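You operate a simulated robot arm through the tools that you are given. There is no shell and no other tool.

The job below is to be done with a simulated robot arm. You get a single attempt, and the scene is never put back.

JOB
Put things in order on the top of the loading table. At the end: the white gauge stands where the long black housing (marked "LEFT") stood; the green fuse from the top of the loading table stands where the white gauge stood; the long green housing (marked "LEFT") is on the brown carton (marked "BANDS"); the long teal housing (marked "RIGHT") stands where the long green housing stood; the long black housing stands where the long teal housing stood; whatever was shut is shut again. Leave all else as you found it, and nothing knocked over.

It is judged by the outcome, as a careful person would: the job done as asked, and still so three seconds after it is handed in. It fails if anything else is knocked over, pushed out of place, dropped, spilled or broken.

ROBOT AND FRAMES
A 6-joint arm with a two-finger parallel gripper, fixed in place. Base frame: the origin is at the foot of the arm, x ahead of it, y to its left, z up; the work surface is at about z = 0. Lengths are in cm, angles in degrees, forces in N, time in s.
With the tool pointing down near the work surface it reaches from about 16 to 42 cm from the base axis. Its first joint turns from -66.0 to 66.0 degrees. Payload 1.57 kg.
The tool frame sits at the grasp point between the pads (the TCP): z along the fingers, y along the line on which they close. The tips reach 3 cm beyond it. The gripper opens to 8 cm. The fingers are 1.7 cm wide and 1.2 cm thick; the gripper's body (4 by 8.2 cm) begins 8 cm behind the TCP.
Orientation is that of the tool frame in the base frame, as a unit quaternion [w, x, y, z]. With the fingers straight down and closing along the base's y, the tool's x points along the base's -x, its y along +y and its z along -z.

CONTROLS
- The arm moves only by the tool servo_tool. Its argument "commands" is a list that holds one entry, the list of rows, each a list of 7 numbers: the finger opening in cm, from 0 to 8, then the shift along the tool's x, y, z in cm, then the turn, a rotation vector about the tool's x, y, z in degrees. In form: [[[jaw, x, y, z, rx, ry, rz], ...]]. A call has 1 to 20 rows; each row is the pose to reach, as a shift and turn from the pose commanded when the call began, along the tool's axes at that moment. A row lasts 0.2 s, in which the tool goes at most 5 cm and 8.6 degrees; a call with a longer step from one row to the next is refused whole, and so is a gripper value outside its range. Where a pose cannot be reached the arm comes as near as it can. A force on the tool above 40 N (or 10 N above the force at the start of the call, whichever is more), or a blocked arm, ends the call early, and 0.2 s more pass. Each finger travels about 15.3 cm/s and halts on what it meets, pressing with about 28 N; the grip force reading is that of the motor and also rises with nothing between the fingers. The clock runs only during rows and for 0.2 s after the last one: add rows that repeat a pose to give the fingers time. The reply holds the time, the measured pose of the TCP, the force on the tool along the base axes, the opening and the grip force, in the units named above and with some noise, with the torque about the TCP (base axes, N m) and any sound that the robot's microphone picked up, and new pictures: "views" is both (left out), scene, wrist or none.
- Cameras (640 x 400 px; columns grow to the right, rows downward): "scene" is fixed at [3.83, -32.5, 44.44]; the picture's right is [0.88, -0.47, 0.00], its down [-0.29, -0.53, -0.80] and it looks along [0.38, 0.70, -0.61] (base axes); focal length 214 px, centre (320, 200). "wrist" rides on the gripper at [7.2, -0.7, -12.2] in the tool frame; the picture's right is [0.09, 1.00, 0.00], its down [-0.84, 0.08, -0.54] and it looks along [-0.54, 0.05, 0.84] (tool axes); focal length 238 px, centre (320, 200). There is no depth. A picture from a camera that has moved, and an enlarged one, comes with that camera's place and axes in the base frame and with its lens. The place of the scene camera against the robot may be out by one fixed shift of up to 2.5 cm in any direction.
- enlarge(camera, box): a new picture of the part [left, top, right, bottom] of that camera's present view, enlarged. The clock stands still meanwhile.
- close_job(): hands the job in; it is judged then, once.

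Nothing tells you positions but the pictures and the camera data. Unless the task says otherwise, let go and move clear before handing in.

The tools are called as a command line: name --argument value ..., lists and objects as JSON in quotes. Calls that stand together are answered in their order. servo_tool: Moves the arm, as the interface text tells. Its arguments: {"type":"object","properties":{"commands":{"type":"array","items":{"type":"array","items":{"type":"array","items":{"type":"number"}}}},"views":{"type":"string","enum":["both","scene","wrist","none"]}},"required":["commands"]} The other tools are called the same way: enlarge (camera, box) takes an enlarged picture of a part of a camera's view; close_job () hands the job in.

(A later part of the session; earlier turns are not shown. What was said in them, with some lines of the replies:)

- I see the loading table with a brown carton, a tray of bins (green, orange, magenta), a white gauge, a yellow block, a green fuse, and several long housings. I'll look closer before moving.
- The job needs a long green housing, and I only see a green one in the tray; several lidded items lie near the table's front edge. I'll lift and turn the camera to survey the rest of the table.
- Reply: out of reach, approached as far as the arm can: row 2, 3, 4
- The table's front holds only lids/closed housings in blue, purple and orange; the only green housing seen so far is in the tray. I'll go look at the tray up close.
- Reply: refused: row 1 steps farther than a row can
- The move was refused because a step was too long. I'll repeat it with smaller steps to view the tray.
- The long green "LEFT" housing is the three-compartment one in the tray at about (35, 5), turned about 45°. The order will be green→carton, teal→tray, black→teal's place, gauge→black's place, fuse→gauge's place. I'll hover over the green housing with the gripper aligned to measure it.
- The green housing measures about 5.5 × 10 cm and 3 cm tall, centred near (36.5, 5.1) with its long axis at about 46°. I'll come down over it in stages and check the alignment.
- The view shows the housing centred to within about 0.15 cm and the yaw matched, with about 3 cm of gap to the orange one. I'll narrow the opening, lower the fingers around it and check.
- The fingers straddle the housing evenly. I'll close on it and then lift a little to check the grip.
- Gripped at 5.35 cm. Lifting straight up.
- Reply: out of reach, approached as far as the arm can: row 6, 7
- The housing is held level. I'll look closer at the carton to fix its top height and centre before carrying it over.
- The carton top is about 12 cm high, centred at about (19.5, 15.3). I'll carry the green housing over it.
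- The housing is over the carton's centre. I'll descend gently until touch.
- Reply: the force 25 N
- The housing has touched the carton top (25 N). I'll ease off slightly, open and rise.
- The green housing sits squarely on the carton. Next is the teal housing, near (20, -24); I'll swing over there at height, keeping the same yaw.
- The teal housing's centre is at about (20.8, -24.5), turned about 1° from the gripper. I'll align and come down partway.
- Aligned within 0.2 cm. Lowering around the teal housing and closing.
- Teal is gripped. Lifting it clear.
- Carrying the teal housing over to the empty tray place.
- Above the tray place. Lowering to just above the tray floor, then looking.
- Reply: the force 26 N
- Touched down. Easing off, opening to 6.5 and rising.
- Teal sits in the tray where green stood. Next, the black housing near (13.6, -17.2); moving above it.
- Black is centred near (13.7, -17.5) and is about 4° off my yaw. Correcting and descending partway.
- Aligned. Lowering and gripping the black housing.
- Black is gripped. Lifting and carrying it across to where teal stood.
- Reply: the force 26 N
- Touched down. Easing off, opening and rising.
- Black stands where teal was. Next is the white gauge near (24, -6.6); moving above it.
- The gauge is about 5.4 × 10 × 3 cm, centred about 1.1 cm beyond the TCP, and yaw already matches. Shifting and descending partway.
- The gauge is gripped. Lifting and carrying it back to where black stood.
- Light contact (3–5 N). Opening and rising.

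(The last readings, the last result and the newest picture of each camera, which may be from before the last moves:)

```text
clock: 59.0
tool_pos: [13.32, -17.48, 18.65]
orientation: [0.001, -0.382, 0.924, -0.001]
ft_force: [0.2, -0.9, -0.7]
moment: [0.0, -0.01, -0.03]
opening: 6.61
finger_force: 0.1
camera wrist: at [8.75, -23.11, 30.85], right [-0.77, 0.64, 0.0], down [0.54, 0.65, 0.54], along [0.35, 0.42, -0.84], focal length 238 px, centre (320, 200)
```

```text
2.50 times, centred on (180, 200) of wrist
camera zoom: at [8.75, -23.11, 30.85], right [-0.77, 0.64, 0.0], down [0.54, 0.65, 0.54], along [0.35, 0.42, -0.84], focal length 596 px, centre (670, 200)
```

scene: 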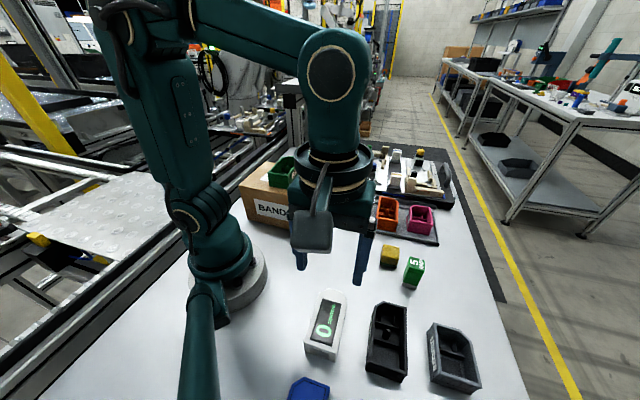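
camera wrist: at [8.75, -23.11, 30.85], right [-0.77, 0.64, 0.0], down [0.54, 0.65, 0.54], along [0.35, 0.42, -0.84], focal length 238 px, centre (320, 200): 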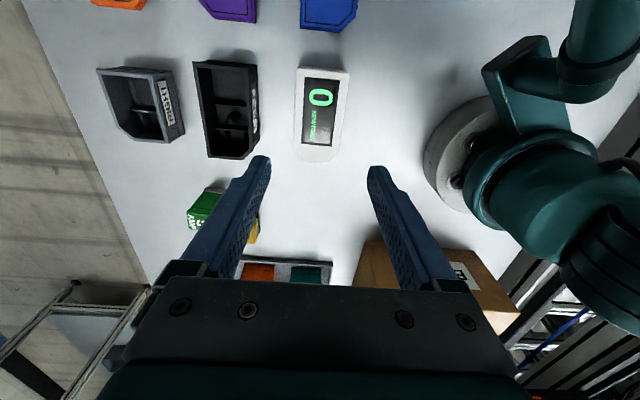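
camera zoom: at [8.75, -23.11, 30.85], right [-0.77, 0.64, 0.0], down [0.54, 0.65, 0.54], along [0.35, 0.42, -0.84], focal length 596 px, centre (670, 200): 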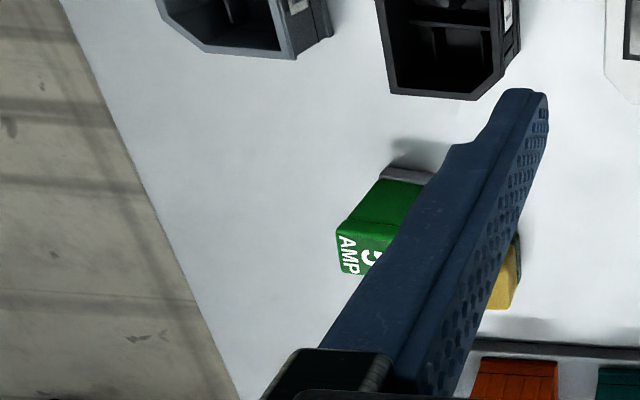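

The gauge stands where black was. Now the fuse, a tall block near (33, -18.4); moving above it.

servo_tool --commands '[[[6.6, -1.9, -2.05, 0, 0, 0, 0], [6.6, -3.8, -4.1, 0, 0, 0, 0], [6.6, -5.7, -6.2, 0, 0, 0, 0], [6.6, -7.6, -8.2, 0.5, 0, 0, 0], [6, -9.5, -10.3, 1, 0, 0, 0], [5, -11.4, -12.3, 1.3, 0, 0, 0], [4.5, -13.3, -14.4, 1.6, 0, 0, 0], [4.5, -13.3, -14.4, 1.6, 0, 0, 0]]]' --views "both"

enlarge --camera "wrist" --box '[200, 0, 440, 180]'

enlarge --camera "scene" --box '[300, 160, 480, 300]'

```text
clock: 60.8
tool_pos: [33.05, -18.33, 17.05]
orientation: [0.0, -0.381, 0.924, -0.002]
ft_force: [-0.2, -1.3, 0.1]
moment: [0.02, 0.02, 0.03]
opening: 4.51
finger_force: 0.0
camera wrist: at [28.41, -24.04, 29.15], right [-0.77, 0.64, 0.0], down [0.54, 0.65, 0.54], along [0.35, 0.42, -0.84], focal length 238 px, centre (320, 200)
```

scene: 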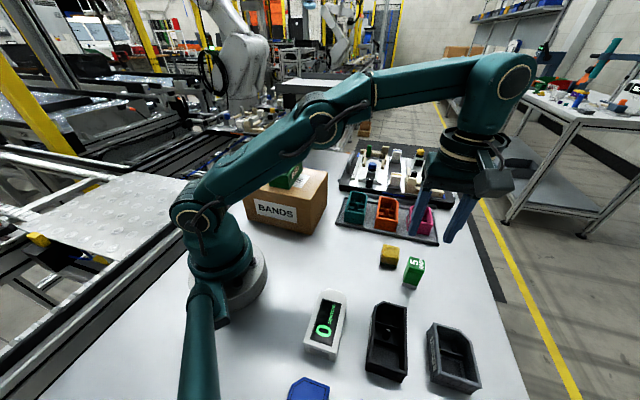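
wrist: 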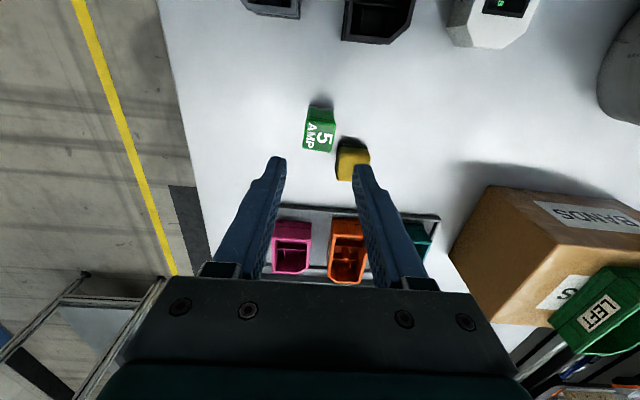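

```text
2.22 times, centred on (320, 90) of wrist
camera zoom: at [28.41, -24.04, 29.15], right [-0.77, 0.64, 0.0], down [0.54, 0.65, 0.54], along [0.35, 0.42, -0.84], focal length 530 px, centre (320, 444)
```

zoom: 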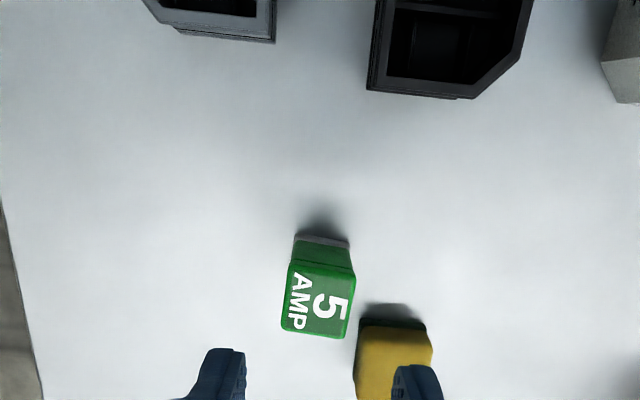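

```text
2.86 times, centred on (390, 230) of scene
camera zoom: at [3.83, -32.5, 44.44], right [0.88, -0.47, 0.0], down [-0.29, -0.53, -0.8], along [0.38, 0.7, -0.61], focal length 613 px, centre (120, 114)
```

zoom: 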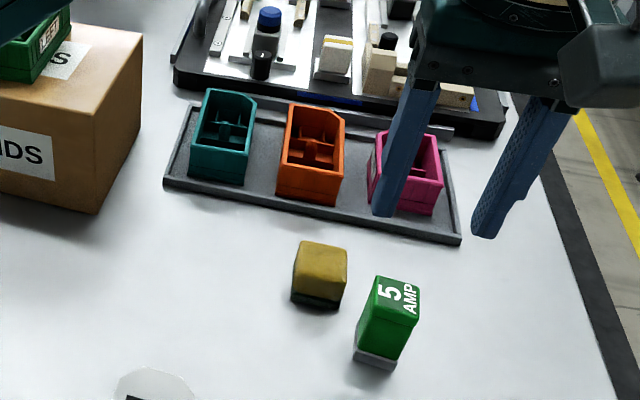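

The fuse is about 3 × 3 × 5.3 cm; I'm centred within half a centimetre and the yellow block clears the right finger. Aligning and descending partway.

servo_tool --commands '[[[4.8, -0.2, -0.05, 2.5, 0, 0, 1.2], [4.8, -0.4, -0.1, 5, 0, 0, 2.5], [4.8, -0.4, -0.1, 7.2, 0, 0, 2.5], [4.8, -0.4, -0.1, 7.2, 0, 0, 2.5]]]' --views "both"

enlarge --camera "wrist" --box '[200, 60, 440, 220]'

```text
clock: 61.8
tool_pos: [33.47, -18.23, 9.81]
orientation: [0.0, -0.362, 0.932, -0.001]
ft_force: [-0.5, -1.8, 0.3]
moment: [0.01, 0.0, 0.03]
opening: 4.81
finger_force: 0.1
camera wrist: at [28.55, -23.65, 22.01], right [-0.74, 0.67, 0.0], down [0.56, 0.62, 0.54], along [0.37, 0.4, -0.84], focal length 238 px, centre (320, 200)
```

scene: 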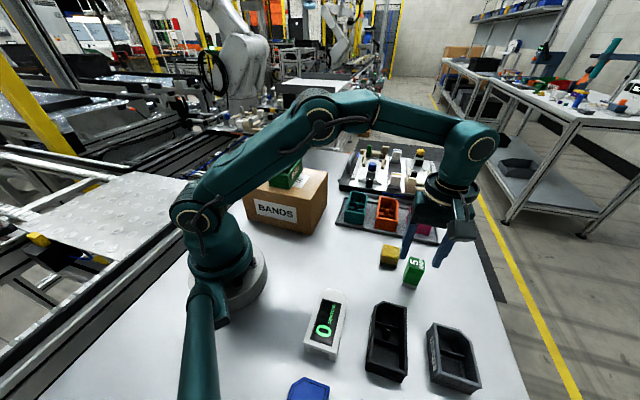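
wrist: 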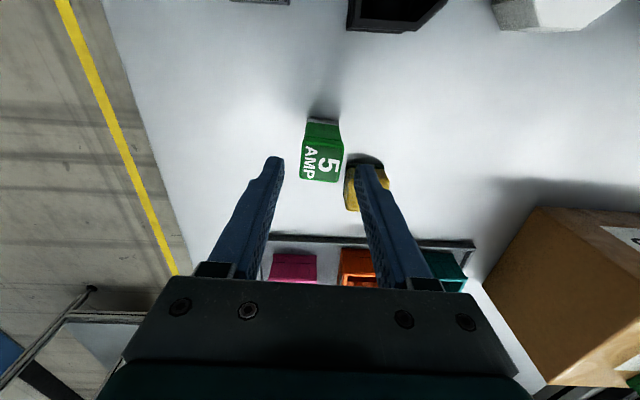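

```text
2.50 times, centred on (320, 140) of wrist
camera zoom: at [28.55, -23.65, 22.01], right [-0.74, 0.67, 0.0], down [0.56, 0.62, 0.54], along [0.37, 0.4, -0.84], focal length 596 px, centre (320, 350)
```

zoom: 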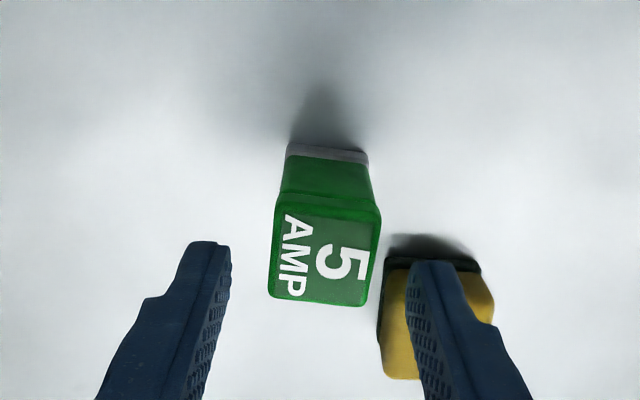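

servo_tool --commands '[[[4.8, -0.07, 0.08, 1.5, 0, 0, 0], [4.8, -0.07, 0.08, 3, 0, 0, 0], [4.8, -0.07, 0.08, 4.5, 0, 0, 0], [4.8, -0.07, 0.08, 5.6, 0, 0, 0], [4.8, -0.07, 0.08, 6.1, 0, 0, 0], [4.8, -0.07, 0.08, 6.1, 0, 0, 0]]]' --views "both"

enlarge --camera "wrist" --box '[200, 60, 440, 260]'

enlarge --camera "scene" --box '[350, 200, 470, 300]'

```text
clock: 63.2
tool_pos: [33.44, -18.24, 3.76]
orientation: [0.0, -0.362, 0.932, 0.0]
ft_force: [0.1, 0.4, 0.8]
moment: [0.0, 0.03, 0.0]
opening: 4.81
finger_force: 0.1
camera wrist: at [28.62, -23.59, 15.96], right [-0.74, 0.67, 0.0], down [0.56, 0.62, 0.54], along [0.37, 0.4, -0.84], focal length 238 px, centre (320, 200)
```

scene: 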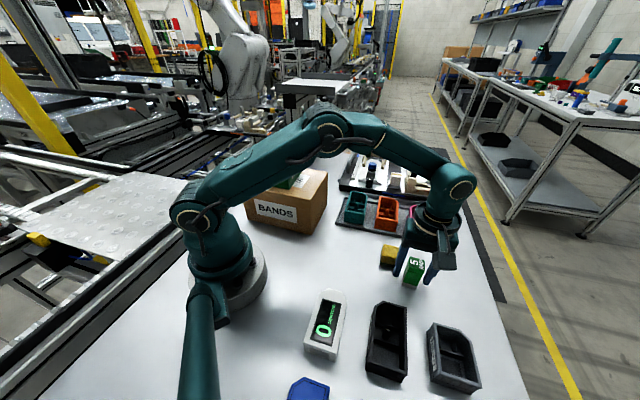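
wrist: 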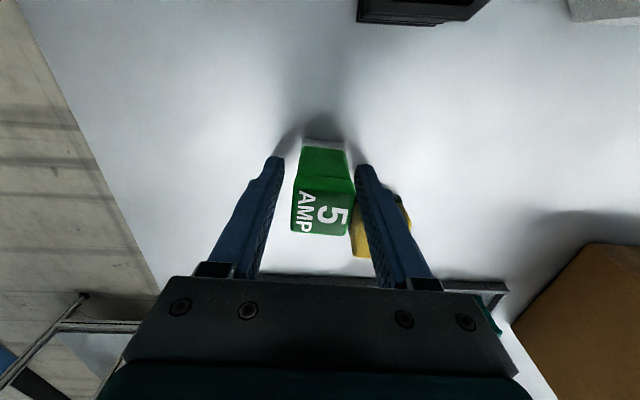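

```text
2.00 times, centred on (320, 160) of wrist
camera zoom: at [28.62, -23.59, 15.96], right [-0.74, 0.67, 0.0], down [0.56, 0.62, 0.54], along [0.37, 0.4, -0.84], focal length 477 px, centre (320, 280)
```

zoom: 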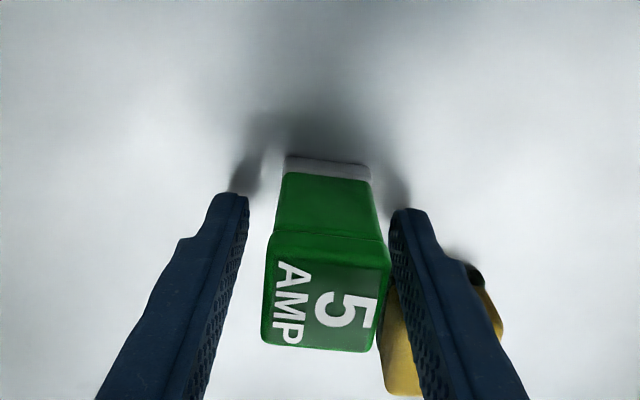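

```text
4.00 times, centred on (410, 250) of scene
camera zoom: at [3.83, -32.5, 44.44], right [0.88, -0.47, 0.0], down [-0.29, -0.53, -0.8], along [0.38, 0.7, -0.61], focal length 858 px, centre (-40, 0)
```

zoom: 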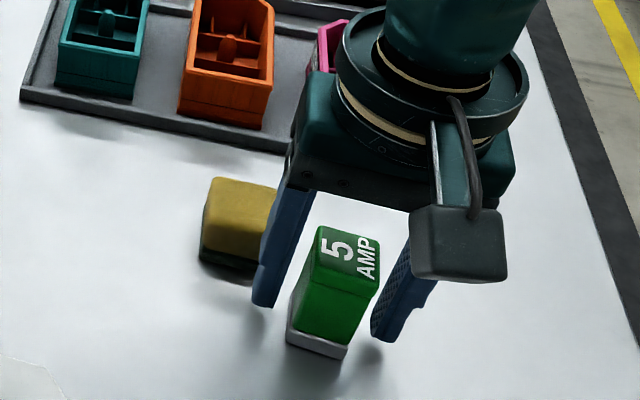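

servo_tool --commands '[[[4.6, 0, 0.1, 0, 0, 0, 0], [3.8, 0, 0.1, 0, 0, 0, 0], [2.6, 0, 0.1, 0, 0, 0, 0], [2, 0, 0.1, 0, 0, 0, 0], [2, 0, 0.1, 0, 0, 0, 0], [2, 0, 0.1, 0, 0, 0, 0]]]' --views "wrist"

```text
clock: 64.6
tool_pos: [33.51, -18.24, 3.75]
orientation: [0.001, -0.362, 0.932, -0.002]
ft_force: [0.9, 0.1, 2.4]
moment: [0.04, 0.06, -0.01]
opening: 2.95
finger_force: 28.1
camera wrist: at [28.54, -23.5, 16.0], right [-0.74, 0.67, 0.0], down [0.56, 0.62, 0.54], along [0.37, 0.4, -0.84], focal length 238 px, centre (320, 200)
```

wrist: 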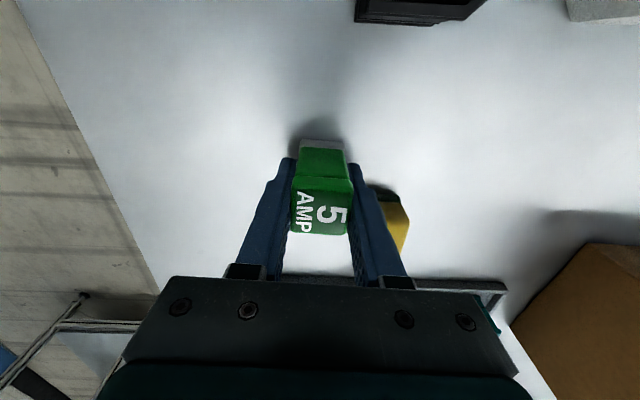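

The fuse is held. Lifting it over the yellow block and carrying it to where the gauge stood.

servo_tool --commands '[[[2, 0, 0, -0.6, 0, 0, 0], [2, 0, 0, -2, 0, 0, 0], [2, 0, 0, -5, 0, 0, 0], [2, 0, 0, -8, 0, 0, 0], [2, -0.5, 3, -8, 0, 0, 0], [2, -1, 6, -8, 0, 0, -1], [2, -1.5, 9, -8, 0, 0, -2], [2, -2, 12, -8, 0, 0, -3], [2, -2.4, 14.65, -8, 0, 0, -3], [2, -2.4, 14.65, -8, 0, 0, -3]]]' --views "both"

enlarge --camera "scene" --box '[300, 160, 460, 300]'

```text
clock: 66.8
tool_pos: [25.16, -5.69, 11.89]
orientation: [0.001, -0.386, 0.922, -0.002]
ft_force: [0.0, 0.8, -0.3]
moment: [-0.01, -0.01, 0.0]
opening: 2.95
finger_force: 28.4
camera wrist: at [20.61, -11.24, 23.93], right [-0.77, 0.63, 0.0], down [0.53, 0.65, 0.54], along [0.35, 0.42, -0.84], focal length 238 px, centre (320, 200)
```

scene: 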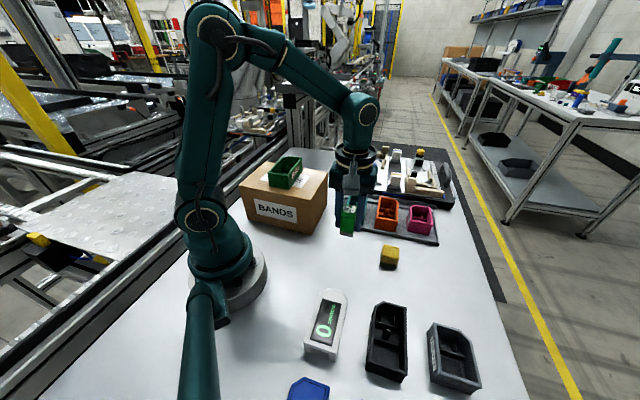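
wrist: 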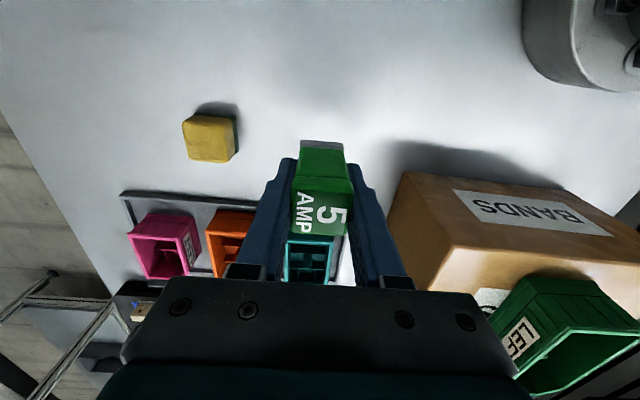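

```text
2.86 times, centred on (380, 230) of scene
camera zoom: at [3.83, -32.5, 44.44], right [0.88, -0.47, 0.0], down [-0.29, -0.53, -0.8], along [0.38, 0.7, -0.61], focal length 613 px, centre (149, 114)
```

zoom: 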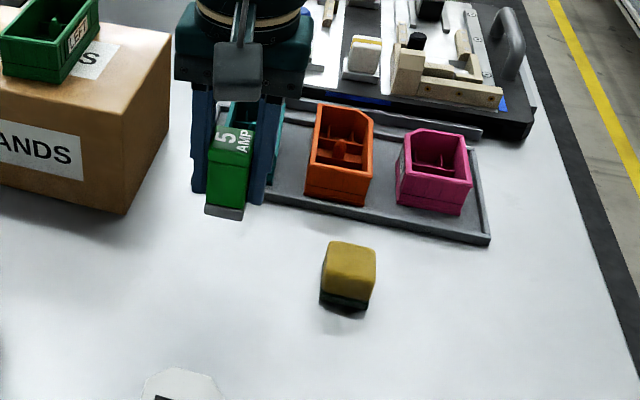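

servo_tool --commands '[[[2, 0, -0.15, 2, 0, 0, 0], [2, 0, -0.15, 4, 0, 0, 0], [2, 0, -0.15, 6, 0, 0, 0], [2, 0, -0.15, 7.2, 0, 0, 0], [2, 0, -0.15, 7.7, 0, 0, 0], [2, 0, -0.15, 7.7, 0, 0, 0]]]' --views "none"

servo_tool --commands '[[[2, 0, 0, 0.1, 0, 0, 0], [2, 0, 0, 0.2, 0, 0, 0], [2, 0, 0, 0.25, 0, 0, 0], [2, 0, 0, 0.25, 0, 0, 0]]]' --views "none"

```text
clock: 68.2
tool_pos: [25.36, -5.82, 4.14]
orientation: [0.0, -0.386, 0.922, -0.001]
ft_force: [0.3, 1.1, -1.3]
moment: [-0.02, 0.02, 0.01]
opening: 2.96
finger_force: 27.5
```

```text
clock: 69.2
tool_pos: [25.46, -5.82, 3.97]
orientation: [0.001, -0.386, 0.923, -0.001]
ft_force: [0.2, 0.5, 1.1]
moment: [0.02, 0.04, 0.02]
opening: 2.96
finger_force: 27.9
```

servo_tool --commands '[[[2, 0, 0, 0.05, 0, 0, 0], [2, 0, 0, 0.1, 0, 0, 0], [2, 0, 0, 0.1, 0, 0, 0]]]' --views "both"

enlarge --camera "scene" --box '[310, 190, 410, 280]'

```text
clock: 70.0
tool_pos: [25.43, -5.84, 3.87]
orientation: [0.001, -0.387, 0.922, -0.001]
ft_force: [-5.9, -0.5, 24.5]
moment: [0.13, 0.24, -0.02]
opening: 2.96
finger_force: 28.3
camera wrist: at [20.78, -11.41, 15.92], right [-0.77, 0.63, 0.0], down [0.53, 0.65, 0.54], along [0.35, 0.42, -0.84], focal length 238 px, centre (320, 200)
```

scene: 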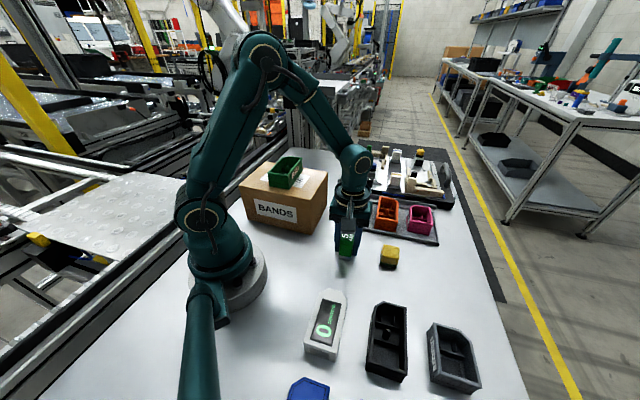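
wrist: 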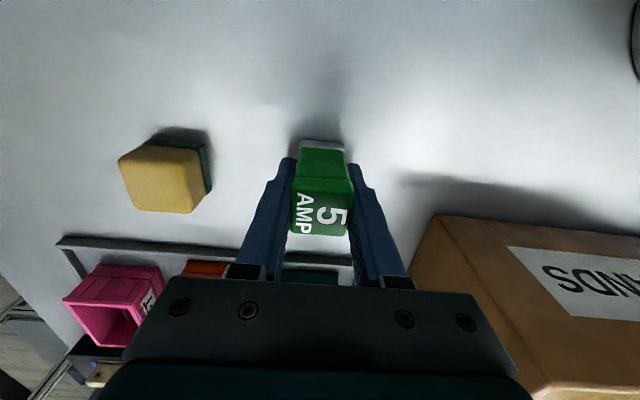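

```text
4.44 times, centred on (360, 235) of scene
camera zoom: at [3.83, -32.5, 44.45], right [0.88, -0.47, 0.0], down [-0.29, -0.53, -0.8], along [0.38, 0.7, -0.61], focal length 953 px, centre (142, 44)
```

zoom: 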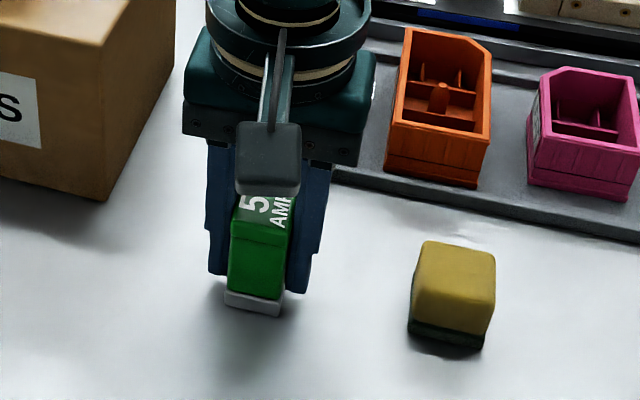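

Touched down at the gauge's old place. Easing off, opening and rising clear.

servo_tool --commands '[[[2, 0, 0, -0.1, 0, 0, 0], [3.2, 0, 0, -0.1, 0, 0, 0], [4.4, 0, 0, -0.1, 0, 0, 0], [4.8, 0, 0, -0.1, 0, 0, 0], [4.8, 0, 0, -0.1, 0, 0, 0], [4.8, 0, 0, -2, 0, 0, 0], [4.8, 0, 0, -5, 0, 0, 0], [4.8, 0, 0, -9, 0, 0, 0], [4.8, 0, 0, -13, 0, 0, 0], [4.8, 0, 0, -17, 0, 0, 0], [4.8, 0, 0, -17, 0, 0, 0]]]' --views "both"

enlarge --camera "wrist" --box '[160, 0, 480, 200]'

enlarge --camera "scene" --box '[230, 140, 470, 290]'

enlarge --camera "scene" --box '[260, 260, 500, 400]'

```text
clock: 72.4
tool_pos: [25.31, -5.92, 20.74]
orientation: [0.0, -0.386, 0.922, -0.001]
ft_force: [0.6, 0.9, -0.3]
moment: [0.03, 0.01, -0.03]
opening: 4.81
finger_force: 0.1
camera wrist: at [20.71, -11.54, 32.89], right [-0.77, 0.63, 0.0], down [0.53, 0.65, 0.54], along [0.35, 0.42, -0.84], focal length 238 px, centre (320, 200)
```

scene: 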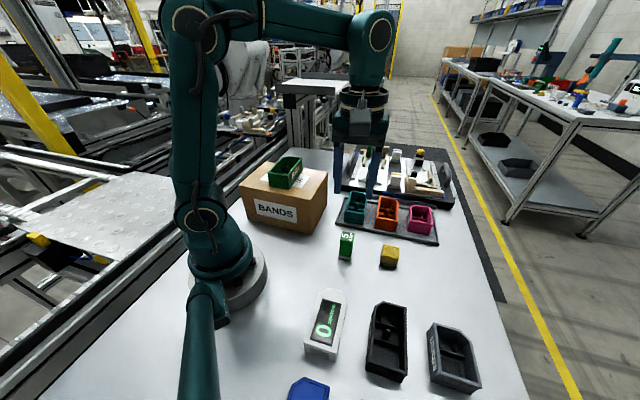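
wrist: 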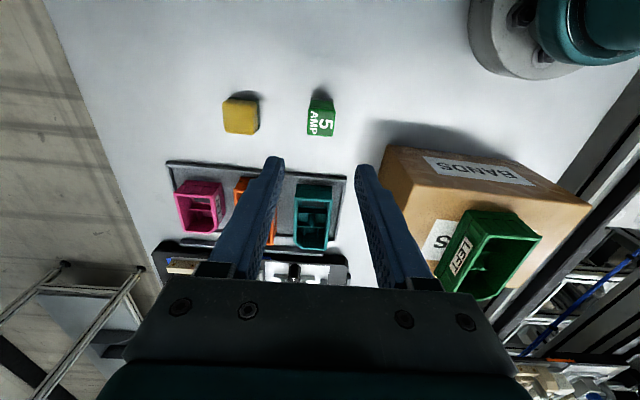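

```text
2.00 times, centred on (320, 100) of wrist
camera zoom: at [20.71, -11.54, 32.89], right [-0.77, 0.63, 0.0], down [0.53, 0.65, 0.54], along [0.35, 0.42, -0.84], focal length 477 px, centre (320, 400)
```

zoom: 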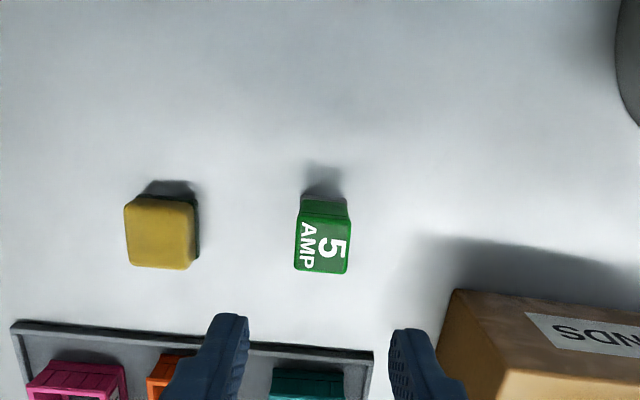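

```text
2.67 times, centred on (350, 215) of scene
camera zoom: at [3.83, -32.5, 44.44], right [0.88, -0.47, 0.0], down [-0.29, -0.53, -0.8], along [0.38, 0.7, -0.61], focal length 572 px, centre (240, 160)
```

zoom: 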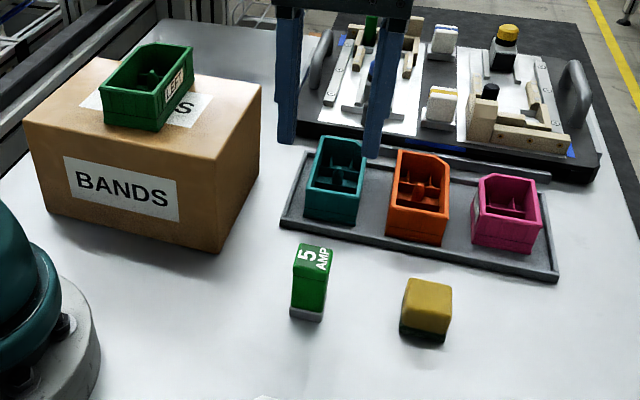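

```text
2.67 times, centred on (380, 330) of scene
camera zoom: at [3.83, -32.5, 44.44], right [0.88, -0.47, 0.0], down [-0.29, -0.53, -0.8], along [0.38, 0.7, -0.61], focal length 572 px, centre (160, -147)
```

zoom: 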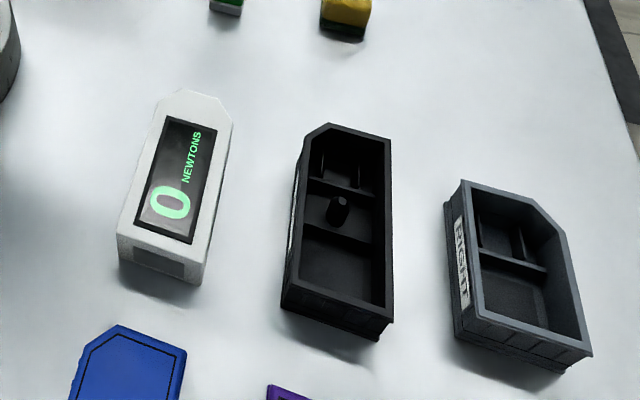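

All five items now stand in their new places: green on the carton, teal in the tray, black in teal's place, gauge in black's place and fuse in the gauge's place. The yellow block, orange, magenta and gray housings and the lidded items look unmoved. I opened nothing, and the gripper is empty and clear, so I'm handing in.

close_job

```text
The job is handed in.
```

The rearrangement is finished and handed in. By the last pictures, everything is standing and nothing else looks moved:

- **White gauge:** it stands where the long black housing stood.
- **Green fuse:** the one from the top of the loading table stands where the gauge stood.
- **Long green housing:** it sits on top of the "BANDS" carton, near the centre.
- **Long teal housing:** it is in the tray where the green housing stood.
- **Long black housing:** it stands where the teal housing stood.

Comparing pictures from before and after, I put the black housing about 0.3 to 0.4 cm and the gauge about 0.2 cm off the spots they took over. I opened nothing during the job, so there was nothing to shut again. The arm was raised and clear with the gripper empty before handing in.
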